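You operate a simulated robot arm through the tools that you are given. There is no shell and no other tool.

The job below is to be done with a simulated robot arm. You get a single attempt, and the scene is never put back.

## Task
Test the orange sensor in the check block: cooling sleeve if it reads 70, else scrap.
Fine: check switch on for the test, off after; the tip gets hot, hold it by the grip.

It is judged by the outcome, as a careful person would: the job done as asked, and still so three seconds after it is handed in. It fails if anything else is knocked over, pushed out of place, dropped, spilled or broken.

## Robot
A 7-joint arm with a two-finger parallel gripper, fixed in place. Base frame: the origin is on the floor under the middle of its stand, x ahead of it, y to its left, z up; the work surface is at about z = 0.86. Lengths are in m, angles in degrees, forces in N, time in s.
It reaches about 1.372 m from its shoulder. Its first joint turns from -149.0 to 149.0 degrees. Payload 3.43 kg.
The TCP is the grasp point between the finger pads, 0.03 m short of the fingertips. In the tool frame z runs along the fingers and y along their closing line. Largest opening 0.094 m; finger width 0.028, thickness 0.01; the body of the gripper, 0.05 by 0.096 m, starts 0.055 m behind the TCP.
Orientation is that of the tool frame in the base frame, as a unit quaternion [x, y, z, w]. With the fingers straight down and closing along the base's y, the tool's x points along the base's -x, its y along +y and its z along -z.

## Interface
- The arm moves only by the tool send_rows. Its argument "increments" is a list of rows, each a list of 3 entries, a list of its own where there are three numbers: the turn, a rotation vector about the base's x, y, z in degrees, then the shift along the base's x, y, z in cm, then the gripper command, from -1 (shut) to 1 (fully open), values between in proportion. In form: [[[ax, ay, az], [dx, dy, dz], grip], ...]. A call has 1 to 20 rows; each row shifts and turns the commanded pose from where the row before left it. A row lasts 0.2 s, in which the tool goes at most 0.05 m and 8.6 degrees; a call with a longer step from one row to the next is refused whole, and so is a gripper value outside its range. A pose out of reach is approached as far as the arm can. The call stops where the force on the tool passes 90 N (or 10 N more than at its start, if that is more) or the arm is blocked; 0.2 s more then pass. Each finger travels about 0.045 m/s and halts on what it meets, pressing with about 21 N; the grip force reading is that of the motor and also rises with nothing between the fingers. The clock runs only during rows and for 0.2 s after the last one: add rows that do not move to give the fingers time. It gives the time, the measured TCP pose, the force on the tool (base axes), the opening and the grip force at its end, in the units of the frame above (readings bear some noise), with the torque about the TCP (base axes, N m) and any sound that the robot's microphone picked up, and new pictures: "views" is both (left out), scene, wrist or none.
- Cameras (640 x 400 px; columns grow to the right, rows downward): "scene" is fixed at [0.0511, -0.6479, 1.4834]; the picture's right is [0.30, -0.95, 0.00], its down [-0.54, -0.17, -0.82] and it looks along [0.79, 0.25, -0.57] (base axes); focal length 340 px, centre (320, 200). "wrist" rides on the gripper at [0.076, 0.014, -0.102] in the tool frame; the picture's right is [-0.18, 0.98, 0.00], its down [-0.75, -0.14, -0.64] and it looks along [-0.63, -0.12, 0.77] (tool axes); focal length 243 px, centre (320, 200). There is no depth. A picture from a camera that has moved, and an enlarged one, comes with that camera's place and axes in the base frame and with its lens.
- close_up(camera, box): a new picture of the part [left, top, right, bottom] of that camera's present view, enlarged. The clock stands still meanwhile.
- sign_off(): hands the job in; it is judged then, once.

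Places have to be worked out from the pictures, the camera data and where the tool is seen. Open the gripper and draw the arm clear of the work before you hand the job in, unless the task says otherwise.

The tools are called by a JSON object that holds its "name" and its "arguments". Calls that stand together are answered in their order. send_rows: Moves the arm, as the interface text tells. Its arguments: {"type":"object","properties":{"increments":{"type":"array"},"views":{"type":"string","enum":["both","scene","wrist","none"]}},"required":["increments"]} The other tools are called the same way: close_up (camera, box) takes an enlarged picture of a part of a camera's view; sign_off () hands the job in.

At the start:

```text
time: 0.0
eef_pos: [0.8433, -0.5126, 1.1651]
orientation: [0.0, 1.0, -0.001, 0.0]
wrist_force: [0.2, 0.1, -0.5]
torque: [0.05, -0.01, -0.02]
grip_width: 0.0941
grip_force: 0.1
```

scene: 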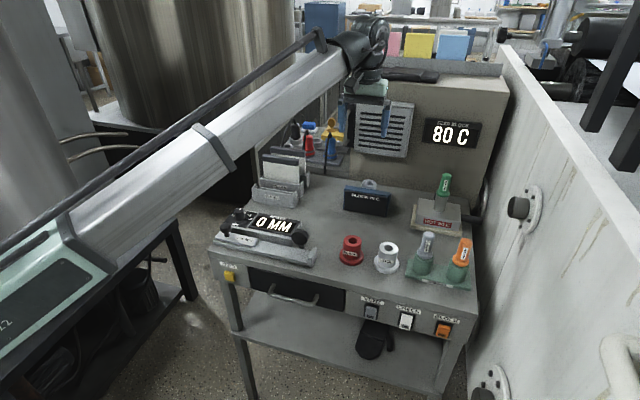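
wrist: 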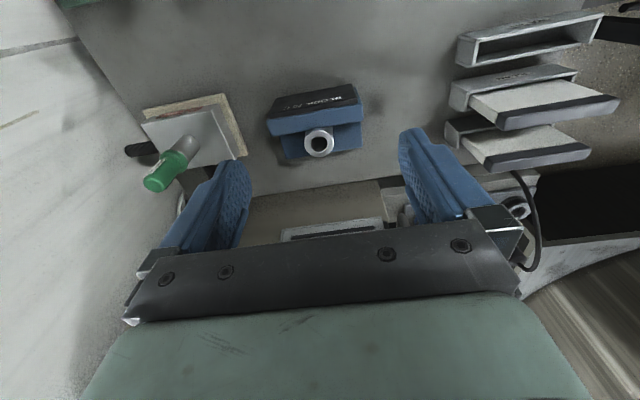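

I'll look closely at the work surface in the scene view before moving anything.

{"name": "close_up", "arguments": {"camera": "scene", "box": [320, 160, 500, 280]}}

{"name": "close_up", "arguments": {"camera": "scene", "box": [340, 270, 490, 370]}}

{"name": "close_up", "arguments": {"camera": "scene", "box": [210, 110, 390, 230]}}

{"name": "close_up", "arguments": {"camera": "scene", "box": [200, 190, 350, 290]}}

{"name": "close_up", "arguments": {"camera": "scene", "box": [400, 90, 520, 170]}}

```text
3.33 times, centred on (410, 220) of scene
camera zoom: at [0.0511, -0.6479, 1.4834], right [0.3, -0.95, 0.0], down [-0.54, -0.17, -0.82], along [0.79, 0.25, -0.57], focal length 1132 px, centre (20, 133)
```

zoom: 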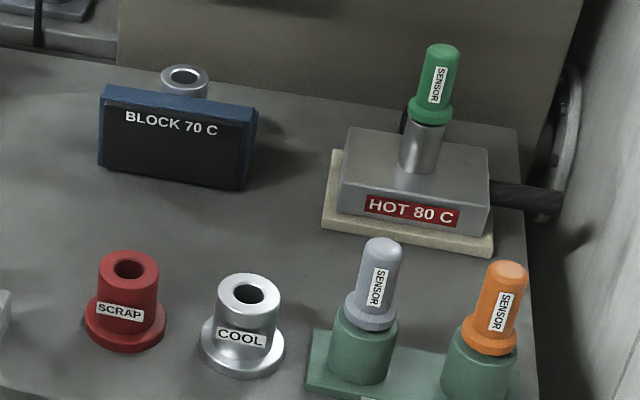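

```text
4.00 times, centred on (415, 320) of scene
camera zoom: at [0.0511, -0.6479, 1.4834], right [0.3, -0.95, 0.0], down [-0.54, -0.17, -0.82], along [0.79, 0.25, -0.57], focal length 1358 px, centre (-60, -280)
```

zoom: 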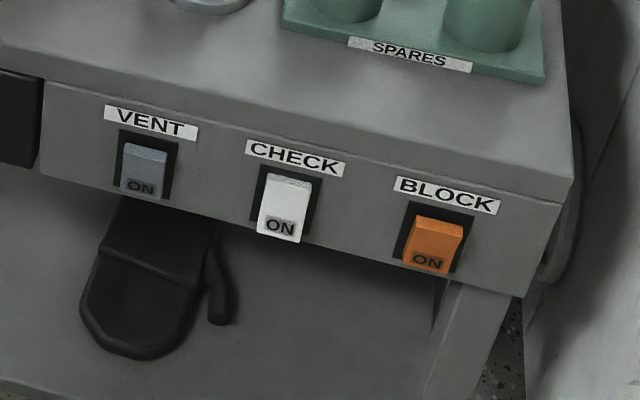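

```text
3.33 times, centred on (300, 170) of scene
camera zoom: at [0.0511, -0.6479, 1.4834], right [0.3, -0.95, 0.0], down [-0.54, -0.17, -0.82], along [0.79, 0.25, -0.57], focal length 1132 px, centre (387, 300)
```

zoom: 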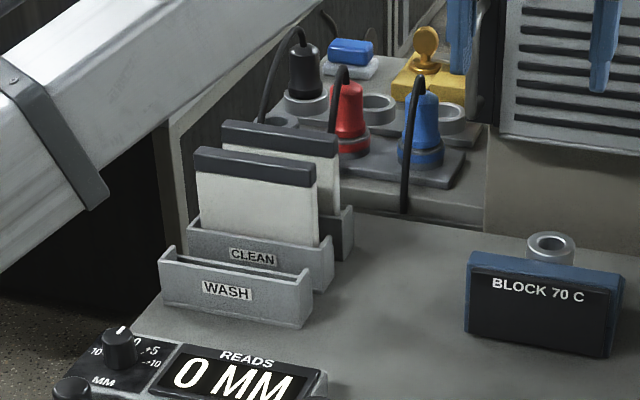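

```text
4.00 times, centred on (275, 240) of scene
camera zoom: at [0.0511, -0.6479, 1.4834], right [0.3, -0.95, 0.0], down [-0.54, -0.17, -0.82], along [0.79, 0.25, -0.57], focal length 1358 px, centre (500, 40)
```

zoom: 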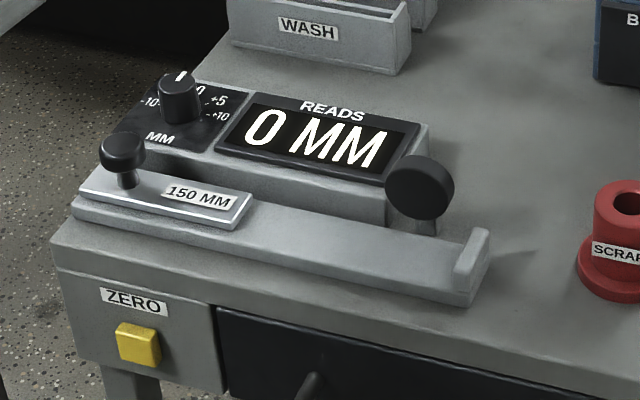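

```text
5.00 times, centred on (460, 130) of scene
camera zoom: at [0.0511, -0.6479, 1.4834], right [0.3, -0.95, 0.0], down [-0.54, -0.17, -0.82], along [0.79, 0.25, -0.57], focal length 1698 px, centre (-380, 550)
```

zoom: 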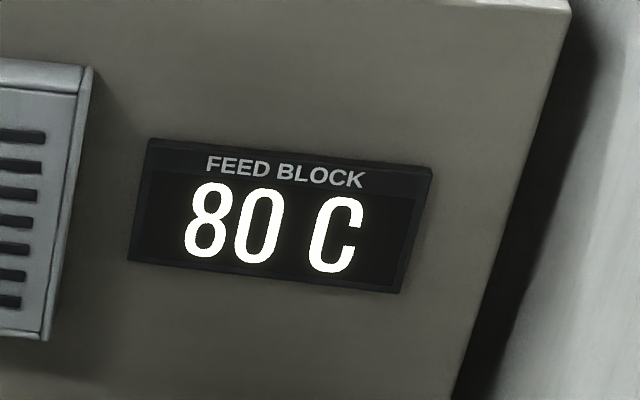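

The switches look like rockers with "ON" at the lower end. VENT and BLOCK seem pressed at the bottom, while CHECK's bottom sticks out, so it is probably off. I judge it to be near (0.60, -0.69, 0.78). I'll pull back high and clear to look at the switches with the wrist camera.

{"name": "send_rows", "arguments": {"increments": [[[0, 0, 0], [-4.5, -1.5, 0], 0], [[0, 0, 0], [-4.5, -1.5, 0], 0], [[0, 0, 0], [-4.5, -2, 0], -1], [[0, 0, 0], [-4.5, -2, 0], -1], [[0, 0, 0], [-4.5, -2, 0], -1], [[0, 0, 0], [-4.5, -2, 0], -1], [[0, 0, 0], [-4.5, -2, -1], -1], [[0, 0, 0], [-4.5, -2, -1], -1], [[0, 0, 0], [-2, -1, -4], -1], [[0, 0, 0], [0, 0, -4], -1], [[0, 0, 0], [0, 0, 0], -1]]}}

```text
refused: row 7 steps farther than a row can; nothing moved
```

Row 7 was slightly over the step limit and nothing moved. I'll send the same move with smaller steps.

{"name": "send_rows", "arguments": {"increments": [[[0, 0, 0], [-4.5, -1.5, 0], 0], [[0, 0, 0], [-4.5, -1.5, 0], 0], [[0, 0, 0], [-4.5, -2, 0], -1], [[0, 0, 0], [-4.5, -2, 0], -1], [[0, 0, 0], [-4.5, -2, 0], -1], [[0, 0, 0], [-4.5, -2, 0], -1], [[0, 0, 0], [-4.3, -2, -1], -1], [[0, 0, 0], [-4.3, -2, -1], -1], [[0, 0, 0], [-2, -1, -4], -1], [[0, 0, 0], [0, 0, -4], -1], [[0, 0, 0], [0, 0, 0], -1]]}}

```text
time: 2.4
eef_pos: [0.4679, -0.6707, 1.0657]
orientation: [0.0, 1.0, 0.0, 0.0]
wrist_force: [-0.8, 1.0, -0.2]
torque: [0.0, 0.0, -0.01]
grip_width: 0.0
grip_force: 20.6
camera wrist: at [0.3927, -0.656, 1.1685], right [0.18, 0.98, 0.0], down [0.75, -0.14, 0.64], along [0.63, -0.12, -0.77], focal length 243 px, centre (320, 200)
```

scene: 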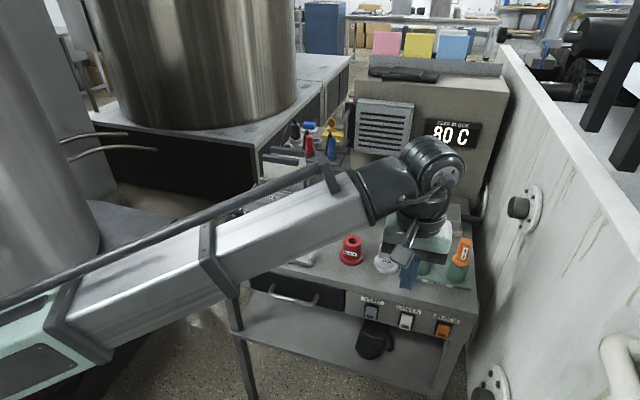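
wrist: 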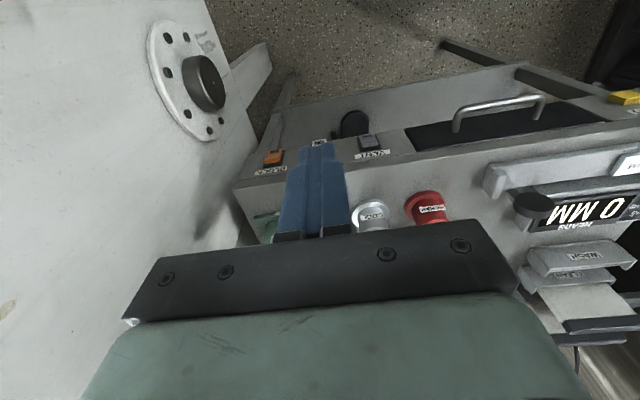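

CHECK is hidden behind the fingers from here. I'll move back and down in front of the table and tilt the tool about 40 degrees to face the panel, still well clear of the table edge (x≈0.60).

{"name": "send_rows", "arguments": {"increments": [[[0, -8, 0], [-1, 0.8, -3], -1], [[0, -8, 0], [-1, 0.8, -3], -1], [[0, -8, 0], [-1, 0.8, -3.5], -1], [[0, -8, 0], [-1, 0.8, -3.5], -1], [[0, -8, 0], [-1, 0.8, -3.5], -1], [[0, 0, 0], [0, 0, 0], -1]]}}

```text
time: 3.8
eef_pos: [0.4223, -0.6333, 0.901]
orientation: [0.0, 0.939, 0.0, 0.344]
wrist_force: [0.2, -0.9, 0.0]
torque: [-0.02, -0.01, 0.0]
grip_width: 0.0
grip_force: 20.7
camera wrist: at [0.2982, -0.6181, 0.9304], right [0.14, 0.98, 0.12], down [0.16, -0.14, 0.98], along [0.98, -0.12, -0.18], focal length 243 px, centre (320, 200)
```

scene: 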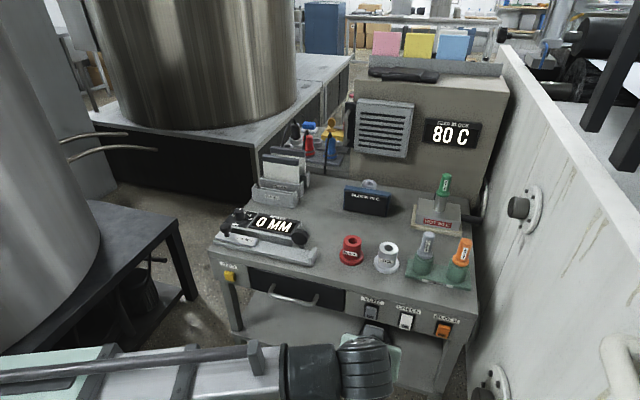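
wrist: 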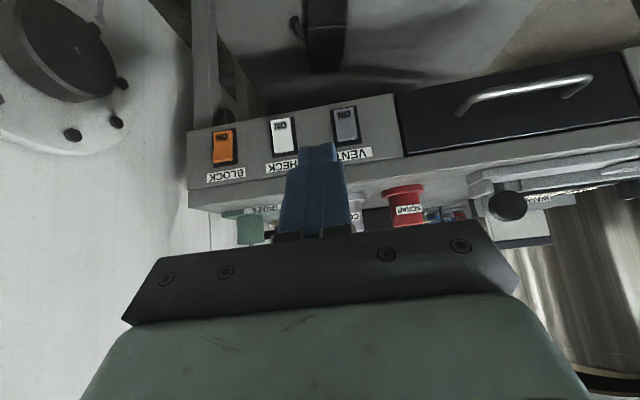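

Good view of all three rockers. I'll enlarge both cameras on the switches to read their state and geometry.

{"name": "close_up", "arguments": {"camera": "wrist", "box": [190, 90, 390, 200]}}

{"name": "close_up", "arguments": {"camera": "scene", "box": [350, 290, 470, 350]}}

{"name": "close_up", "arguments": {"camera": "scene", "box": [390, 160, 490, 290]}}

```text
3.20 times, centred on (290, 145) of wrist
camera zoom: at [0.2982, -0.6181, 0.9304], right [0.14, 0.98, 0.12], down [0.16, -0.14, 0.98], along [0.98, -0.12, -0.18], focal length 776 px, centre (416, 376)
```

zoom: 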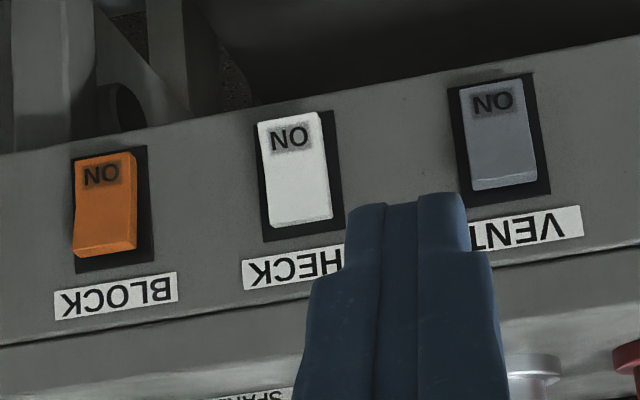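

```text
5.33 times, centred on (410, 320) of scene
camera zoom: at [0.0511, -0.6479, 1.4834], right [0.3, -0.95, 0.0], down [-0.54, -0.17, -0.82], along [0.79, 0.25, -0.57], focal length 1811 px, centre (-160, -440)
```

zoom: 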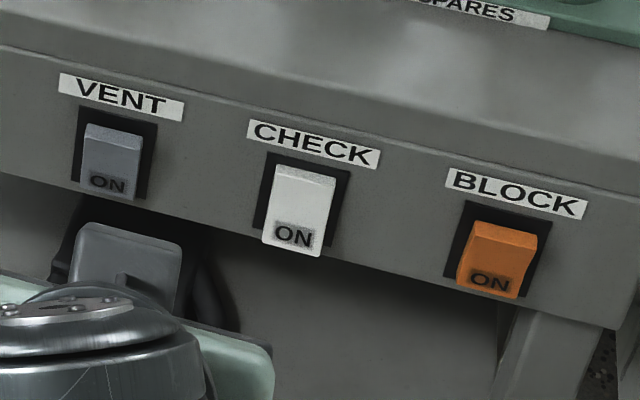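

```text
3.08 times, centred on (440, 225) of scene
camera zoom: at [0.0511, -0.6479, 1.4834], right [0.3, -0.95, 0.0], down [-0.54, -0.17, -0.82], along [0.79, 0.25, -0.57], focal length 1045 px, centre (-49, 123)
```

zoom: 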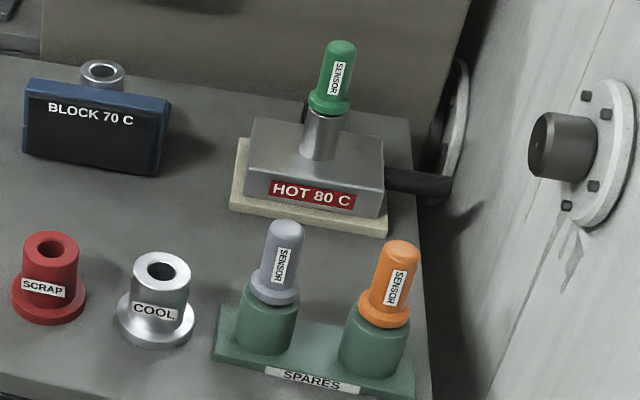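

CHECK's ON end stands out at about (0.588, -0.693, 0.770), unlike BLOCK and VENT which are pressed in, so CHECK is off. I'll line the closed fingertips up in front of the ON end, stopping about 5 cm short.

{"name": "send_rows", "arguments": {"increments": [[[0, 0, 0], [1.0, -1.5, -2.93], -1], [[0, 0, 0], [1.5, -1.5, -2.93], -1], [[0, 0, 0], [2.0, -1.5, -2.93], -1], [[0, 0, 0], [2.5, -1.5, -2.93], -1], [[0, 0, 0], [0, 0, 0], -1]]}}

```text
time: 5.0
eef_pos: [0.4902, -0.6936, 0.7833]
orientation: [0.0, 0.94, 0.0, 0.341]
wrist_force: [0.1, -0.2, -0.3]
torque: [-0.03, 0.0, -0.01]
grip_width: 0.0002
grip_force: 21.0
camera wrist: at [0.3654, -0.6787, 0.8136], right [0.14, 0.98, 0.12], down [0.16, -0.14, 0.98], along [0.98, -0.12, -0.18], focal length 243 px, centre (320, 200)
```

scene: 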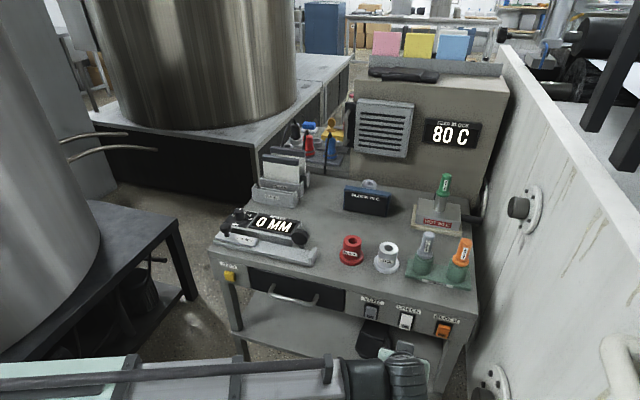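
wrist: 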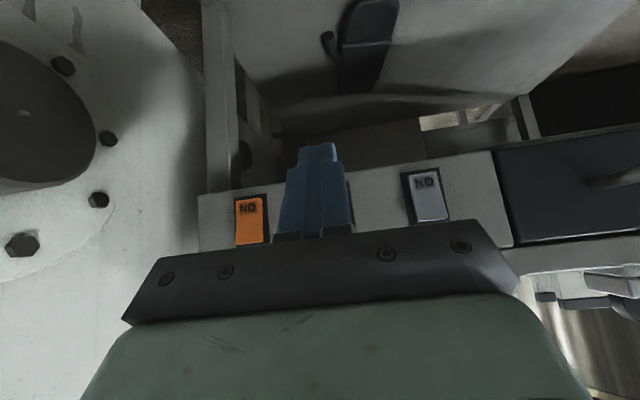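

The fingers sit in front of CHECK, evenly between BLOCK and VENT. I'll advance along x, slowing before contact, and press gently.

{"name": "send_rows", "arguments": {"increments": [[[0, 0, 0], [1.5, 0, 0], -1], [[0, 0, 0], [1.5, 0, 0], -1], [[0, 0, 0], [1.5, 0, 0], -1], [[0, 0, 0], [1.2, 0, 0], -1], [[0, 0, 0], [0.4, 0, 0], -1], [[0, 0, 0], [0.4, 0, 0], -1], [[0, 0, 0], [0.4, 0, 0], -1], [[0, 0, 0], [0.3, 0, 0], -1]]}}

```text
time: 6.8
eef_pos: [0.5611, -0.693, 0.7838]
orientation: [-0.001, 0.94, 0.0, 0.342]
wrist_force: [-0.3, -0.9, -0.2]
torque: [-0.02, 0.0, 0.02]
grip_width: 0.0
grip_force: 20.8
camera wrist: at [0.4364, -0.6774, 0.8134], right [0.14, 0.98, 0.12], down [0.16, -0.14, 0.98], along [0.98, -0.12, -0.18], focal length 243 px, centre (320, 200)
```

scene: 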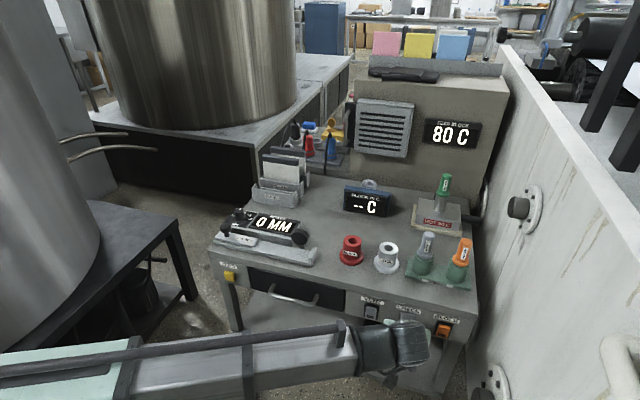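
wrist: 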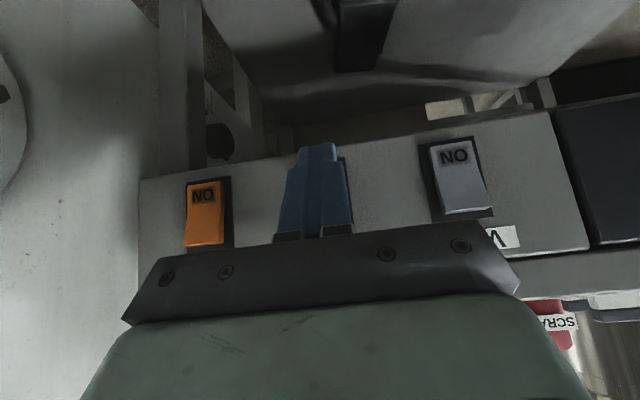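

The check display came on and shows "-- C", so the check switch is on. I'll back straight off, rise clear of the table front, level the tool and open partway for the sensor.

{"name": "send_rows", "arguments": {"increments": [[[0, 0, 0], [-2, 0, 0], -1], [[0, 0, 0], [-3, 0, 0], -1], [[0, 0, 0], [-3, 0, 0], -1], [[0, 0, 0], [0, 0, 4], -1], [[0, 0, 0], [0, 0, 4], -1], [[0, 8, 0], [0, 0, 4], -1], [[0, 8, 0], [0, 0, 4], -1], [[0, 8, 0], [0, 0, 4], 0], [[0, 8, 0], [0, 0, 4], 0], [[0, 8, 0], [0, 0, 4], 0.1], [[0, 0, 0], [2, -2, 4], 0.1], [[0, 0, 0], [3, -2, 2], 0.1], [[0, 0, 0], [3, -2, 0], 0.1], [[0, 0, 0], [0, 0, 0], 0.1]]}}

```text
time: 9.8
eef_pos: [0.5601, -0.7514, 1.1206]
orientation: [0.0, 1.0, 0.0, 0.0]
wrist_force: [1.0, 0.4, 0.4]
torque: [-0.01, -0.01, 0.01]
grip_width: 0.0515
grip_force: 0.1
camera wrist: at [0.4849, -0.736, 1.224], right [0.18, 0.98, 0.0], down [0.75, -0.14, 0.64], along [0.63, -0.12, -0.77], focal length 243 px, centre (320, 200)
```

scene: 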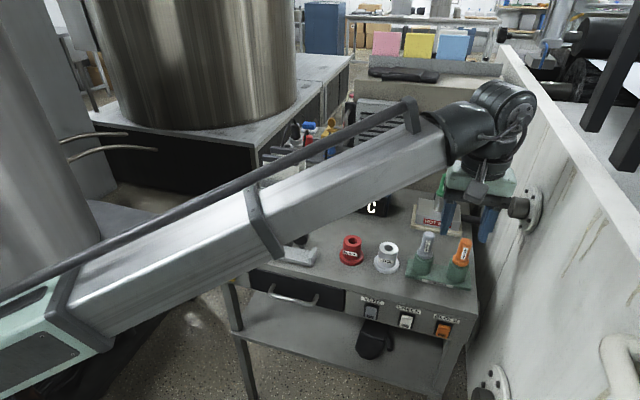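
wrist: 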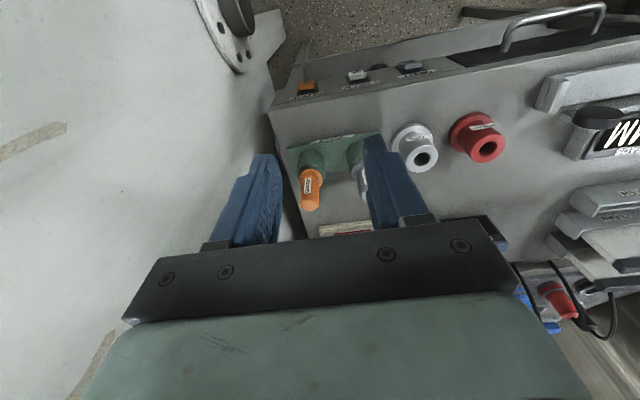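

The gripper is level and half open, well above the bench. I'll enlarge the wrist view to work out where the orange sensor, COOL and SCRAP are.

{"name": "close_up", "arguments": {"camera": "wrist", "box": [270, 90, 430, 240]}}

{"name": "close_up", "arguments": {"camera": "wrist", "box": [390, 90, 530, 180]}}

{"name": "close_up", "arguments": {"camera": "scene", "box": [330, 200, 490, 300]}}

```text
2.67 times, centred on (350, 165) of wrist
camera zoom: at [0.4849, -0.736, 1.224], right [0.18, 0.98, 0.0], down [0.75, -0.14, 0.64], along [0.63, -0.12, -0.77], focal length 647 px, centre (240, 293)
```

zoom: 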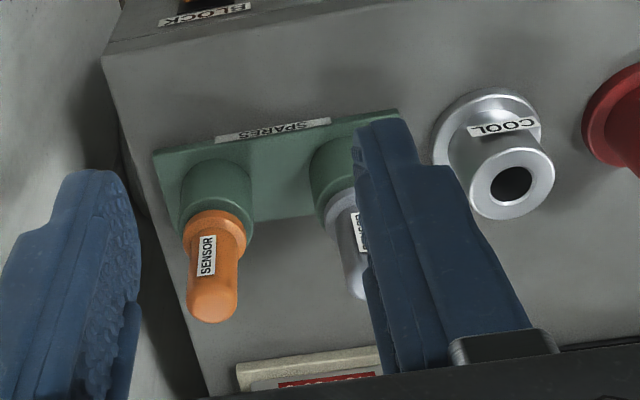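

```text
4.44 times, centred on (460, 135) of wrist
camera zoom: at [0.4849, -0.736, 1.224], right [0.18, 0.98, 0.0], down [0.75, -0.14, 0.64], along [0.63, -0.12, -0.77], focal length 1078 px, centre (-302, 489)
```

zoom: 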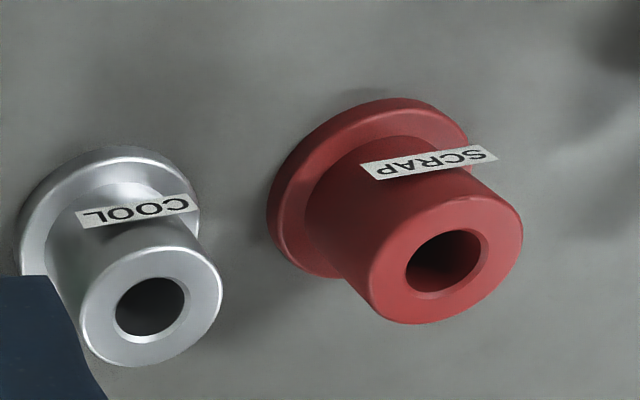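

```text
4.00 times, centred on (410, 250) of scene
camera zoom: at [0.0511, -0.6479, 1.4834], right [0.3, -0.95, 0.0], down [-0.54, -0.17, -0.82], along [0.79, 0.25, -0.57], focal length 1358 px, centre (-40, 0)
```

zoom: 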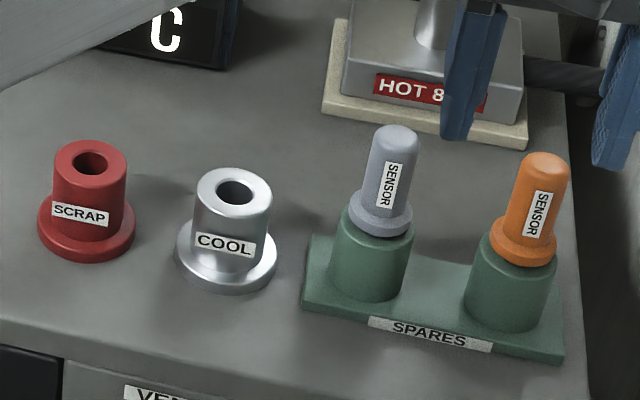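

The two cameras agree that the orange grip's axis is at about (0.687, -0.787), its top near z≈0.99 and its flange near z≈0.92. I'll move above it and check alignment before descending.

{"name": "send_rows", "arguments": {"increments": [[[0, 0, 0], [3.17, -0.89, -0.5], 0.1], [[0, 0, 0], [3.17, -0.89, -0.5], 0.1], [[0, 0, 0], [3.17, -0.89, -1], 0.1], [[0, 0, 0], [3.17, -0.89, -2], 0.1], [[0, 0, 0], [0, 0, -1], 0.1], [[0, 0, 0], [0, 0, 0], 0.1]]}}

{"name": "close_up", "arguments": {"camera": "wrist", "box": [200, 100, 440, 250]}}

{"name": "close_up", "arguments": {"camera": "scene", "box": [390, 150, 510, 300]}}

```text
time: 11.2
eef_pos: [0.6868, -0.7892, 1.0713]
orientation: [0.0, 1.0, 0.0, 0.0]
wrist_force: [-0.7, 0.2, -0.8]
torque: [0.02, 0.02, 0.0]
grip_width: 0.052
grip_force: 0.1
camera wrist: at [0.6108, -0.7736, 1.1738], right [0.18, 0.98, 0.0], down [0.75, -0.14, 0.64], along [0.63, -0.12, -0.77], focal length 243 px, centre (320, 200)
```

scene: 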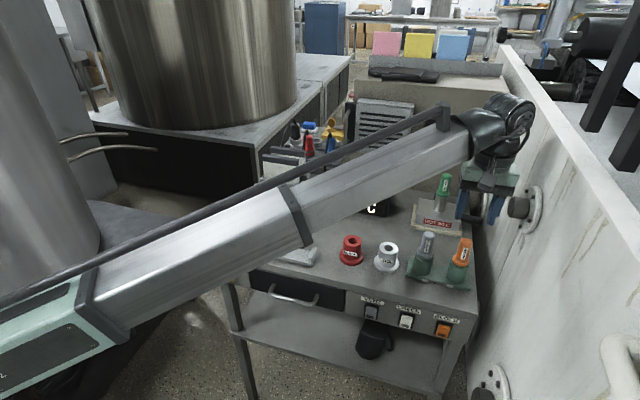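
wrist: 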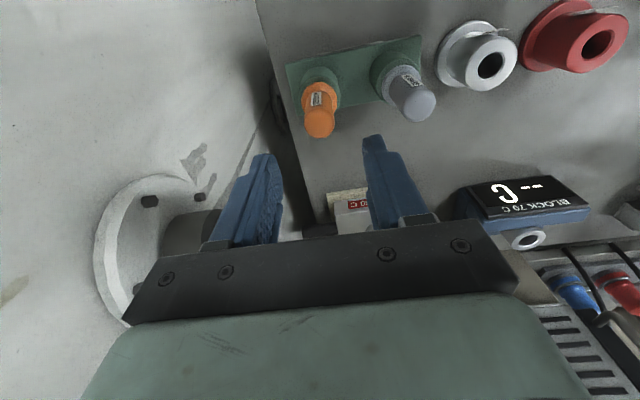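

```text
2.67 times, centred on (320, 175) of wrist
camera zoom: at [0.6108, -0.7736, 1.1738], right [0.18, 0.98, 0.0], down [0.75, -0.14, 0.64], along [0.63, -0.12, -0.77], focal length 647 px, centre (320, 267)
```

zoom: 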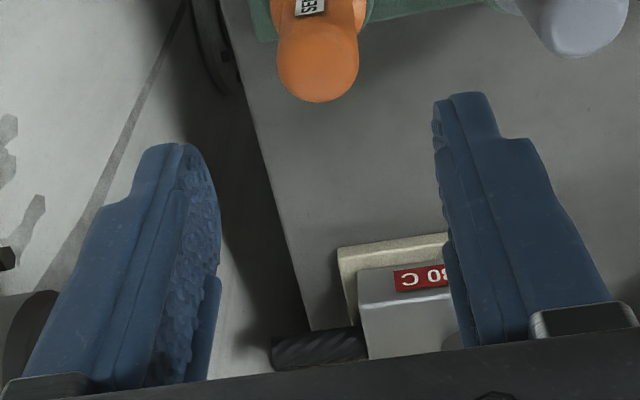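

```text
2.67 times, centred on (450, 225) of scene
camera zoom: at [0.0511, -0.6479, 1.4834], right [0.3, -0.95, 0.0], down [-0.54, -0.17, -0.82], along [0.79, 0.25, -0.57], focal length 906 px, centre (-27, 133)
```

zoom: 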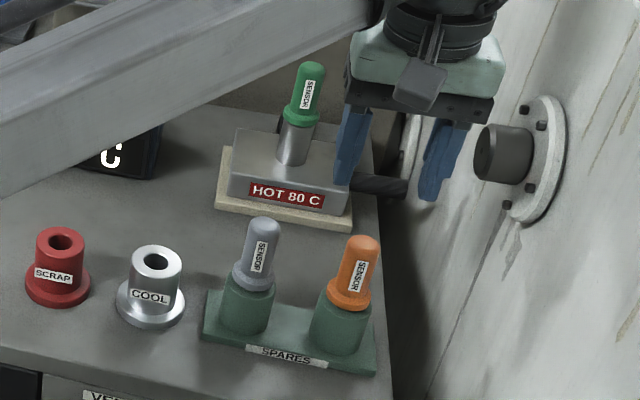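

The orange dome lines up with the TCP within about 3 mm. The wall knob is close beside the gripper's path, so I'll look at it more carefully before descending.

{"name": "close_up", "arguments": {"camera": "wrist", "box": [80, 160, 280, 330]}}

{"name": "close_up", "arguments": {"camera": "scene", "box": [440, 140, 560, 240]}}

```text
2.35 times, centred on (180, 245) of wrist
camera zoom: at [0.6108, -0.7736, 1.1738], right [0.18, 0.98, 0.0], down [0.75, -0.14, 0.64], along [0.63, -0.12, -0.77], focal length 571 px, centre (649, 94)
```

zoom: 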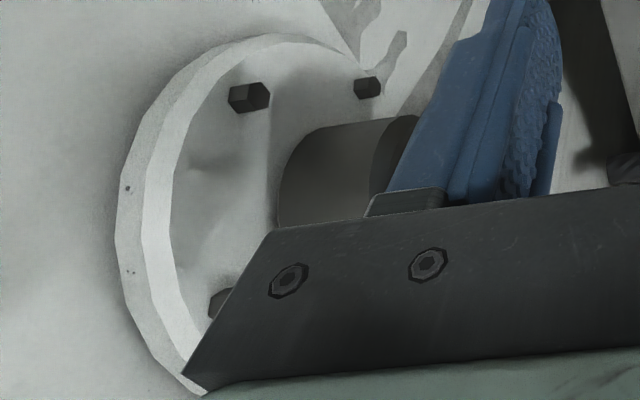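

```text
4.00 times, centred on (500, 190) of scene
camera zoom: at [0.0511, -0.6479, 1.4834], right [0.3, -0.95, 0.0], down [-0.54, -0.17, -0.82], along [0.79, 0.25, -0.57], focal length 1358 px, centre (-400, 240)
```

zoom: 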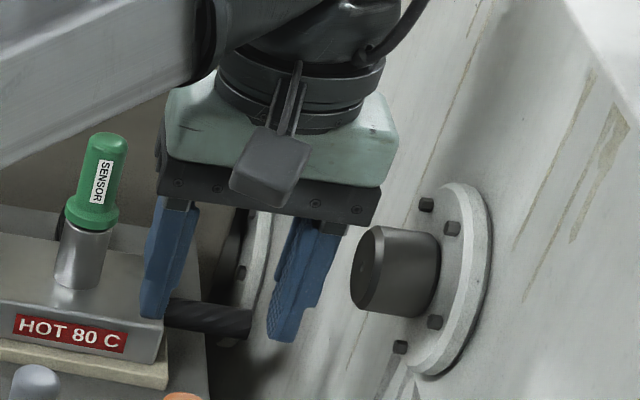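

The knob's end is at y≈-0.85 and the gripper body's edge will be at y≈-0.837, so straight down leaves about 1.3 cm. I'll descend partway and check the pictures again.

{"name": "send_rows", "arguments": {"increments": [[[0, 0, 0], [0.1, 0, -1.5], 0.1], [[0, 0, 0], [0.05, 0, -1.5], 0.1], [[0, 0, 0], [0, 0, -1.5], 0.1], [[0, 0, 0], [0, 0, -1.5], 0.1], [[0, 0, 0], [0, 0, -1], 0.1], [[0, 0, 0], [0, 0, 0], 0.1]]}}

{"name": "close_up", "arguments": {"camera": "scene", "box": [400, 150, 550, 290]}}

{"name": "close_up", "arguments": {"camera": "wrist", "box": [200, 80, 440, 250]}}

```text
time: 12.6
eef_pos: [0.6882, -0.7881, 1.0023]
orientation: [0.0, 1.0, 0.0, 0.0]
wrist_force: [0.3, -0.2, -1.0]
torque: [-0.01, 0.02, -0.02]
grip_width: 0.0516
grip_force: 0.1
camera wrist: at [0.6125, -0.7717, 1.1045], right [0.18, 0.98, 0.0], down [0.75, -0.14, 0.64], along [0.63, -0.12, -0.77], focal length 243 px, centre (320, 200)
```

scene: 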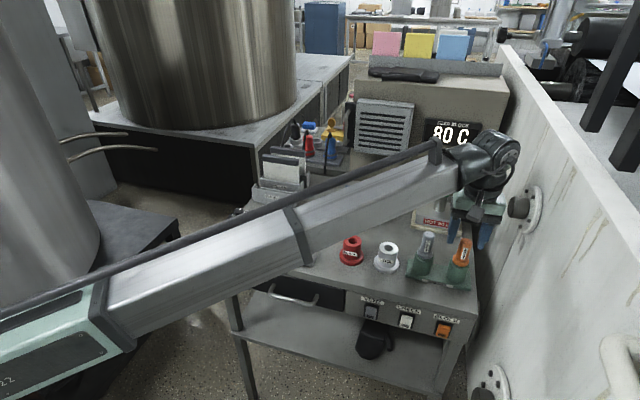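
wrist: 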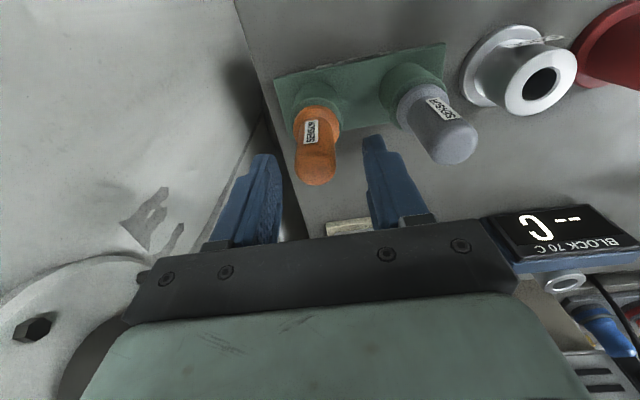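

```text
2.86 times, centred on (475, 220) of scene
camera zoom: at [0.0511, -0.6479, 1.4834], right [0.3, -0.95, 0.0], down [-0.54, -0.17, -0.82], along [0.79, 0.25, -0.57], focal length 970 px, centre (-123, 143)
```

zoom: 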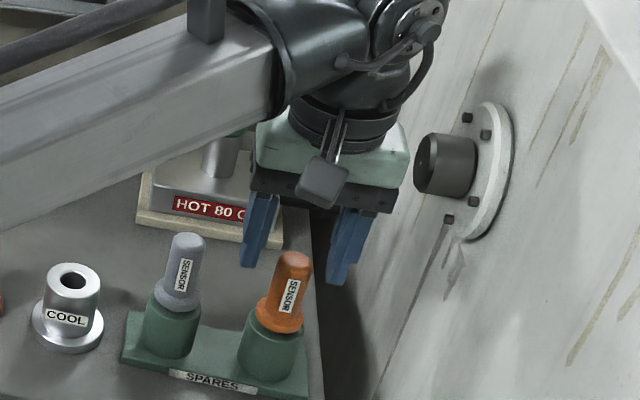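

```text
2.35 times, centred on (320, 165) of wrist
camera zoom: at [0.6125, -0.7717, 1.1045], right [0.18, 0.98, 0.0], down [0.75, -0.14, 0.64], along [0.63, -0.12, -0.77], focal length 571 px, centre (320, 282)
```

zoom: 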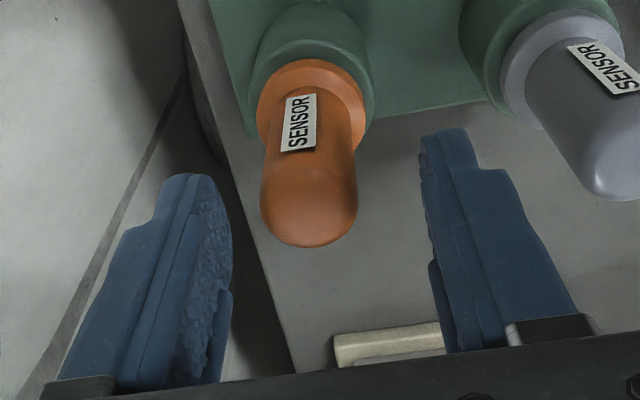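

Fingers straddle the orange grip symmetrically, nothing touched, and the knob is still clear. I'll descend the last 3.4 cm to grip height and close.

{"name": "send_rows", "arguments": {"increments": [[[0, 0, 0], [0, 0, -1.2], 0.1], [[0, 0, 0], [0, 0, -1.2], 0.1], [[0, 0, 0], [0, 0, -1.0], 0.1], [[0, 0, 0], [0, 0, 0], 0.1]]}}

{"name": "close_up", "arguments": {"camera": "scene", "box": [400, 150, 550, 290]}}

{"name": "close_up", "arguments": {"camera": "wrist", "box": [200, 80, 440, 250]}}

```text
time: 13.6
eef_pos: [0.6874, -0.7866, 0.967]
orientation: [0.0, 1.0, 0.001, 0.0]
wrist_force: [-0.3, -0.1, 1.2]
torque: [0.02, -0.03, -0.01]
grip_width: 0.0516
grip_force: 0.0
camera wrist: at [0.6115, -0.7723, 1.0697], right [0.18, 0.98, 0.0], down [0.75, -0.14, 0.64], along [0.63, -0.12, -0.77], focal length 243 px, centre (320, 200)
```

scene: 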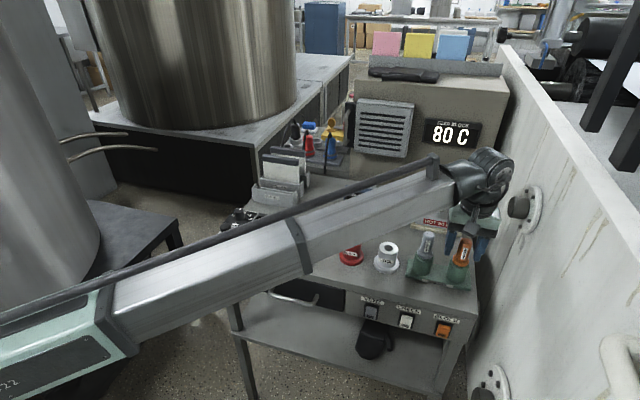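
wrist: 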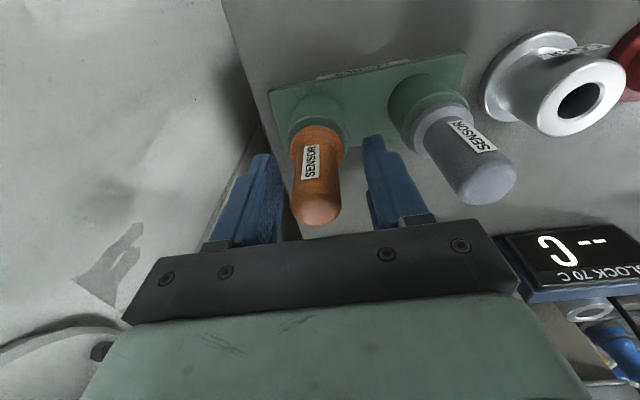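

```text
2.86 times, centred on (475, 220) of scene
camera zoom: at [0.0511, -0.6479, 1.4834], right [0.3, -0.95, 0.0], down [-0.54, -0.17, -0.82], along [0.79, 0.25, -0.57], focal length 970 px, centre (-123, 143)
```

zoom: 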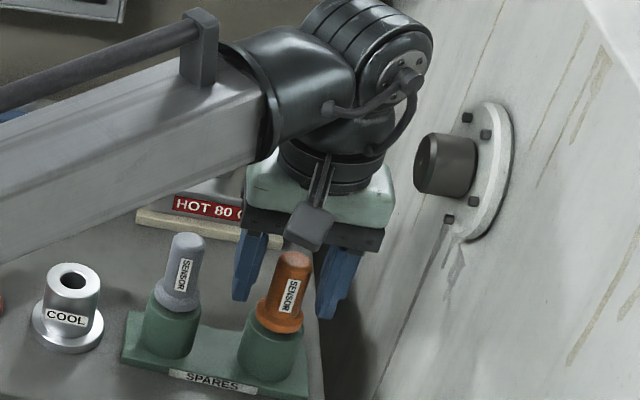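

```text
2.35 times, centred on (320, 165) of wrist
camera zoom: at [0.6115, -0.7723, 1.0697], right [0.18, 0.98, 0.0], down [0.75, -0.14, 0.64], along [0.63, -0.12, -0.77], focal length 571 px, centre (320, 282)
```

zoom: 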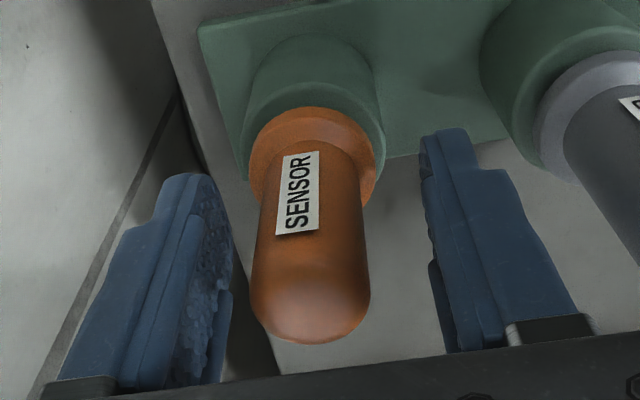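

At grip height the sensor sits about 2 mm toward -y from the finger centre. I'll nudge over by that much and close on the grip, without lifting yet.

{"name": "send_rows", "arguments": {"increments": [[[0, 0, 0], [0, -0.15, 0], 0.1], [[0, 0, 0], [0, 0, 0], -1], [[0, 0, 0], [0, 0, 0], -1], [[0, 0, 0], [0, 0, 0], -1], [[0, 0, 0], [0, 0, 0], -1]]}}

{"name": "close_up", "arguments": {"camera": "wrist", "box": [200, 80, 440, 250]}}

```text
time: 14.8
eef_pos: [0.6872, -0.7895, 0.9685]
orientation: [-0.001, 1.0, 0.001, 0.0]
wrist_force: [0.8, 0.0, 1.1]
torque: [0.06, -0.01, 0.01]
grip_width: 0.0251
grip_force: 20.9
camera wrist: at [0.6113, -0.7745, 1.0705], right [0.18, 0.98, 0.0], down [0.75, -0.14, 0.64], along [0.63, -0.12, -0.77], focal length 243 px, centre (320, 200)
```

scene: 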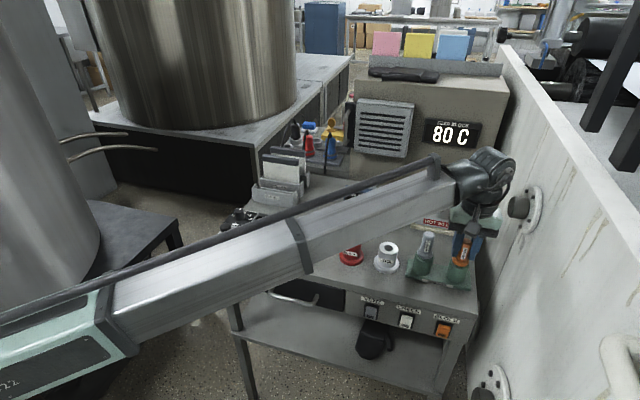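
wrist: 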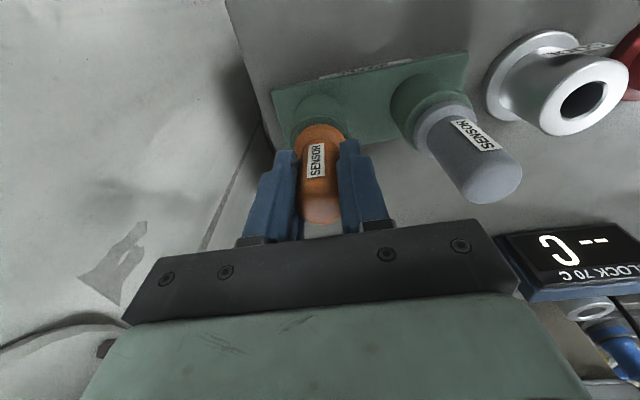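

```text
2.35 times, centred on (320, 165) of wrist
camera zoom: at [0.6113, -0.7745, 1.0705], right [0.18, 0.98, 0.0], down [0.75, -0.14, 0.64], along [0.63, -0.12, -0.77], focal length 571 px, centre (320, 282)
```

zoom: 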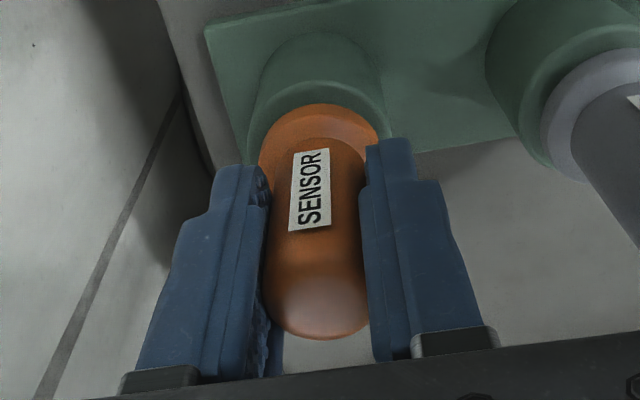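

The grip is held at 25 mm width with no side load. I'll lift straight up to draw the tip out of the holder.

{"name": "send_rows", "arguments": {"increments": [[[0, 0, 0], [0, 0, 0.8], -1], [[0, 0, 0], [0, 0, 1.2], -1], [[0, 0, 0], [0, 0, 1.5], -1], [[0, 0, 0], [0, 0, 1.5], -1], [[0, 0, 0], [0, 0, 2], -1], [[0, 0, 0], [0, 0, 2], -1], [[0, 0, 0], [0, 0, 2], -1], [[0, 0, 0], [0, 0, 2], -1], [[0, 0, 0], [0, 0, 0], -1]]}}

{"name": "close_up", "arguments": {"camera": "scene", "box": [390, 140, 550, 300]}}

{"name": "close_up", "arguments": {"camera": "wrist", "box": [200, 30, 640, 260]}}

```text
time: 16.8
eef_pos: [0.6881, -0.7887, 1.0996]
orientation: [0.0, 1.0, 0.0, 0.0]
wrist_force: [0.5, 0.3, -0.3]
torque: [-0.01, -0.02, 0.01]
grip_width: 0.0249
grip_force: 21.2
camera wrist: at [0.6136, -0.7742, 1.2016], right [0.18, 0.98, 0.0], down [0.75, -0.14, 0.64], along [0.63, -0.12, -0.77], focal length 243 px, centre (320, 200)
```

scene: 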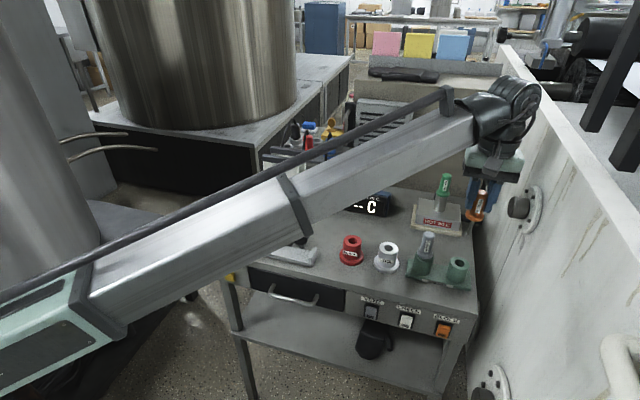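
wrist: 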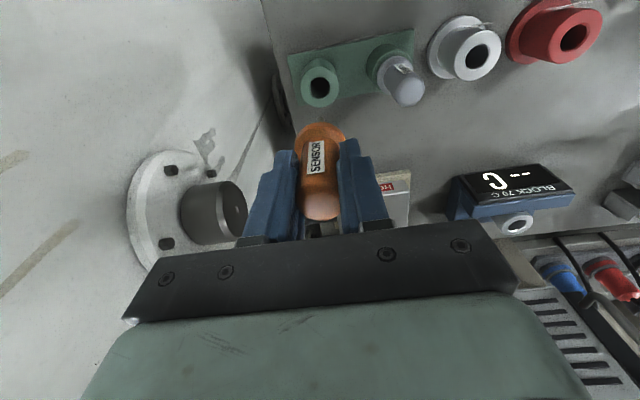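

```text
2.50 times, centred on (470, 220) of scene
camera zoom: at [0.0511, -0.6479, 1.4834], right [0.3, -0.95, 0.0], down [-0.54, -0.17, -0.82], along [0.79, 0.25, -0.57], focal length 849 px, centre (-55, 150)
```

zoom: 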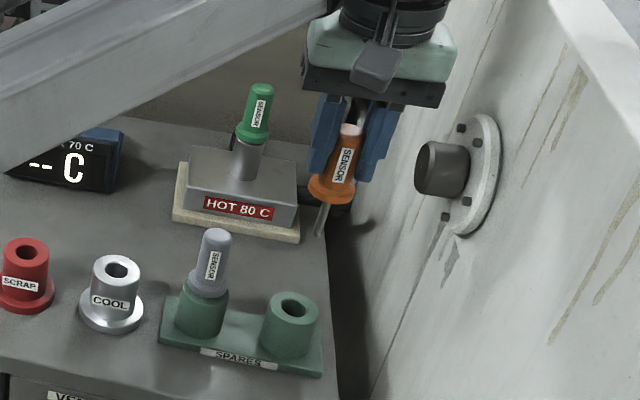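

```text
1.45 times, centred on (420, 145) of wrist
camera zoom: at [0.6136, -0.7742, 1.2016], right [0.18, 0.98, 0.0], down [0.75, -0.14, 0.64], along [0.63, -0.12, -0.77], focal length 353 px, centre (174, 280)
```

zoom: 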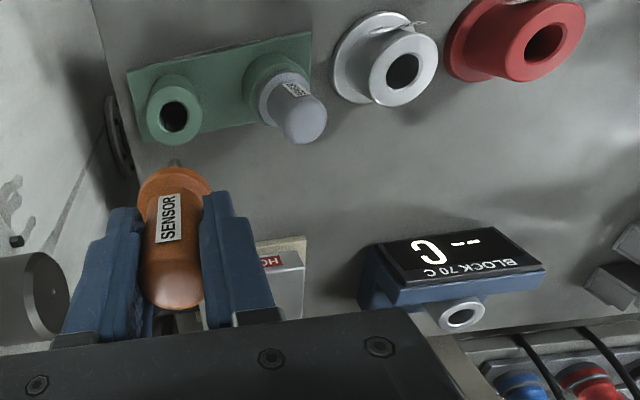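

The tip is out: a thin rod about 3.5 cm long below the flange. I'll rise to clear the grey sensor, move across in y, then go forward toward the check block socket near (0.924, -0.530).

{"name": "send_rows", "arguments": {"increments": [[[0, 0, 0], [0, 0, 2.5], -1], [[0, 0, 0], [0, 0.5, 2.5], -1], [[0, 0, 0], [0, 3.5, 0], -1], [[0, 0, 0], [0, 4, 0], -1], [[0, 0, 0], [0, 4, 0], -1], [[0, 0, 0], [0, 4, 0], -1], [[0, 0, 0], [0, 4, 0], -1], [[0, 0, 0], [1, 4, 0], -1], [[0, 0, 0], [3, 1.9, 0], -1], [[0, 0, 0], [4, 0, 0], -1], [[0, 0, 0], [4, 0, 0], -1], [[0, 0, 0], [4, 0, 0], -1], [[0, 0, 0], [3, 0, 0], -1], [[0, 0, 0], [0, 0, 0], -1]]}}

{"name": "close_up", "arguments": {"camera": "wrist", "box": [220, 60, 440, 220]}}

{"name": "close_up", "arguments": {"camera": "scene", "box": [310, 120, 450, 230]}}

```text
time: 19.8
eef_pos: [0.8774, -0.5289, 1.1497]
orientation: [0.001, 1.0, 0.0, 0.0]
wrist_force: [-0.5, 0.4, -0.5]
torque: [0.05, -0.01, 0.03]
grip_width: 0.0251
grip_force: 21.1
camera wrist: at [0.8004, -0.5135, 1.253], right [0.18, 0.98, 0.0], down [0.75, -0.14, 0.64], along [0.63, -0.12, -0.77], focal length 243 px, centre (320, 200)
```

scene: 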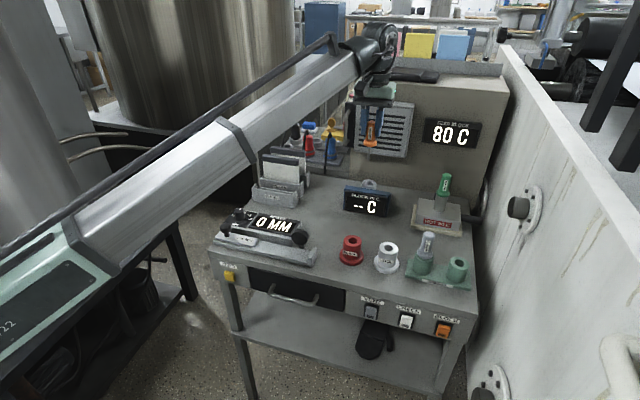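
wrist: 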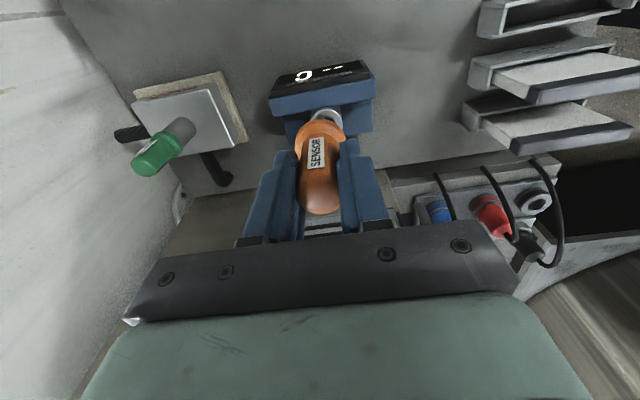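

```text
2.50 times, centred on (330, 140) of wrist
camera zoom: at [0.8004, -0.5135, 1.253], right [0.18, 0.98, 0.0], down [0.75, -0.14, 0.64], along [0.63, -0.12, -0.77], focal length 606 px, centre (295, 350)
```

zoom: 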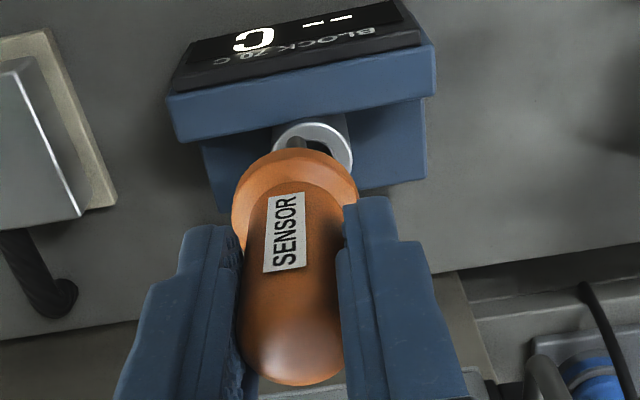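

```text
3.64 times, centred on (380, 175) of scene
camera zoom: at [0.0511, -0.6479, 1.4834], right [0.3, -0.95, 0.0], down [-0.54, -0.17, -0.82], along [0.79, 0.25, -0.57], focal length 1235 px, centre (102, 291)
```

zoom: 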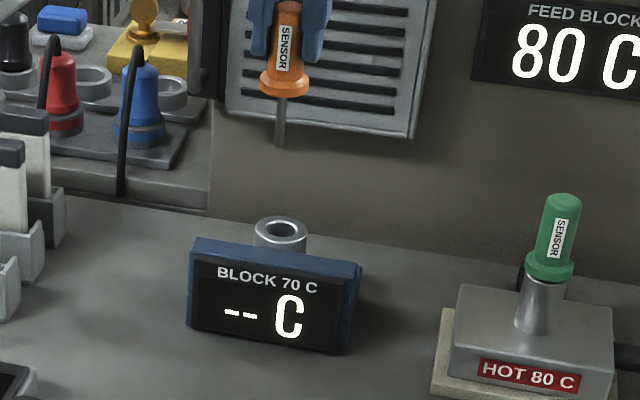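

The tip end is near (0.877, -0.527, 1.048) and the socket hole near (0.926, -0.527, 0.947), so I need about 4.9 cm forward. I'll move over the socket, lower until the tip is about 3 cm above it, and recheck.

{"name": "send_rows", "arguments": {"increments": [[[0, 0, 0], [1.7, 0, 0], -1], [[0, 0, 0], [1.7, 0, 0], -1], [[0, 0, 0], [1.5, 0, -1], -1], [[0, 0, 0], [0, 0, -2.5], -1], [[0, 0, 0], [0, 0, -2.5], -1], [[0, 0, 0], [0, 0, -1], -1], [[0, 0, 0], [0, 0, 0], -1]]}}

{"name": "close_up", "arguments": {"camera": "wrist", "box": [240, 60, 400, 180]}}

{"name": "close_up", "arguments": {"camera": "scene", "box": [330, 130, 410, 220]}}

```text
time: 21.4
eef_pos: [0.9263, -0.5288, 1.0787]
orientation: [-0.001, 1.0, 0.0, 0.0]
wrist_force: [0.1, 0.5, -1.3]
torque: [0.02, -0.02, -0.04]
grip_width: 0.0249
grip_force: 21.0
camera wrist: at [0.8503, -0.5138, 1.1814], right [0.18, 0.98, 0.0], down [0.75, -0.14, 0.64], along [0.63, -0.12, -0.77], focal length 243 px, centre (320, 200)
```

scene: 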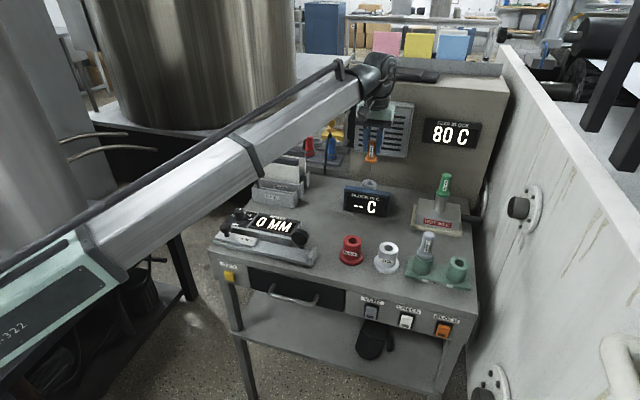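
wrist: 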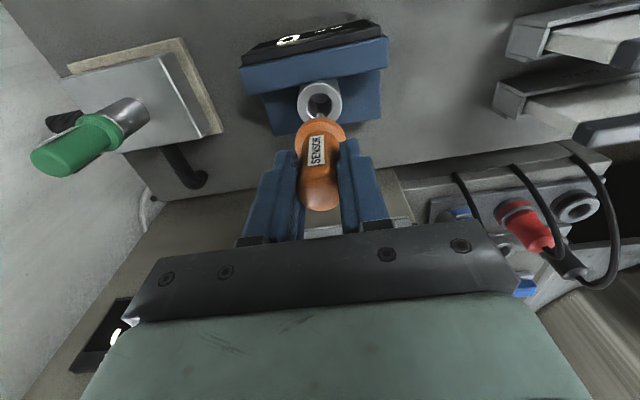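

```text
3.33 times, centred on (320, 120) of wrist
camera zoom: at [0.8503, -0.5138, 1.1814], right [0.18, 0.98, 0.0], down [0.75, -0.14, 0.64], along [0.63, -0.12, -0.77], focal length 809 px, centre (320, 467)
```

zoom: 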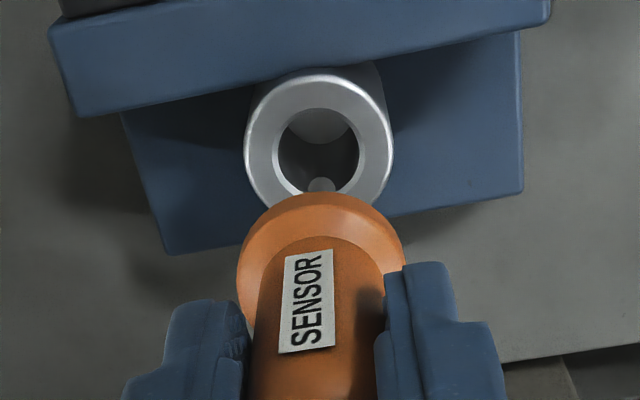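

```text
4.44 times, centred on (370, 175) of scene
camera zoom: at [0.0511, -0.6479, 1.4834], right [0.3, -0.95, 0.0], down [-0.54, -0.17, -0.82], along [0.79, 0.25, -0.57], focal length 1509 px, centre (98, 311)
```

zoom: 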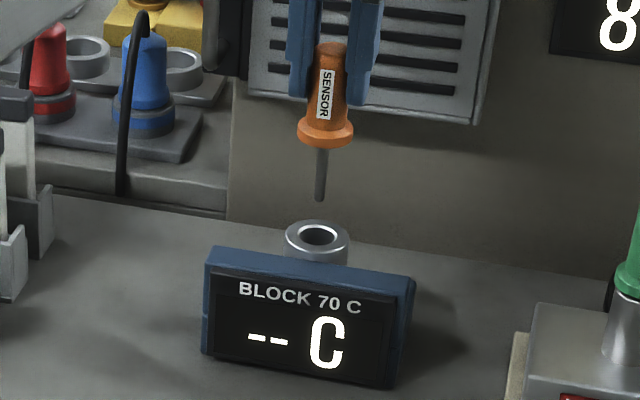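

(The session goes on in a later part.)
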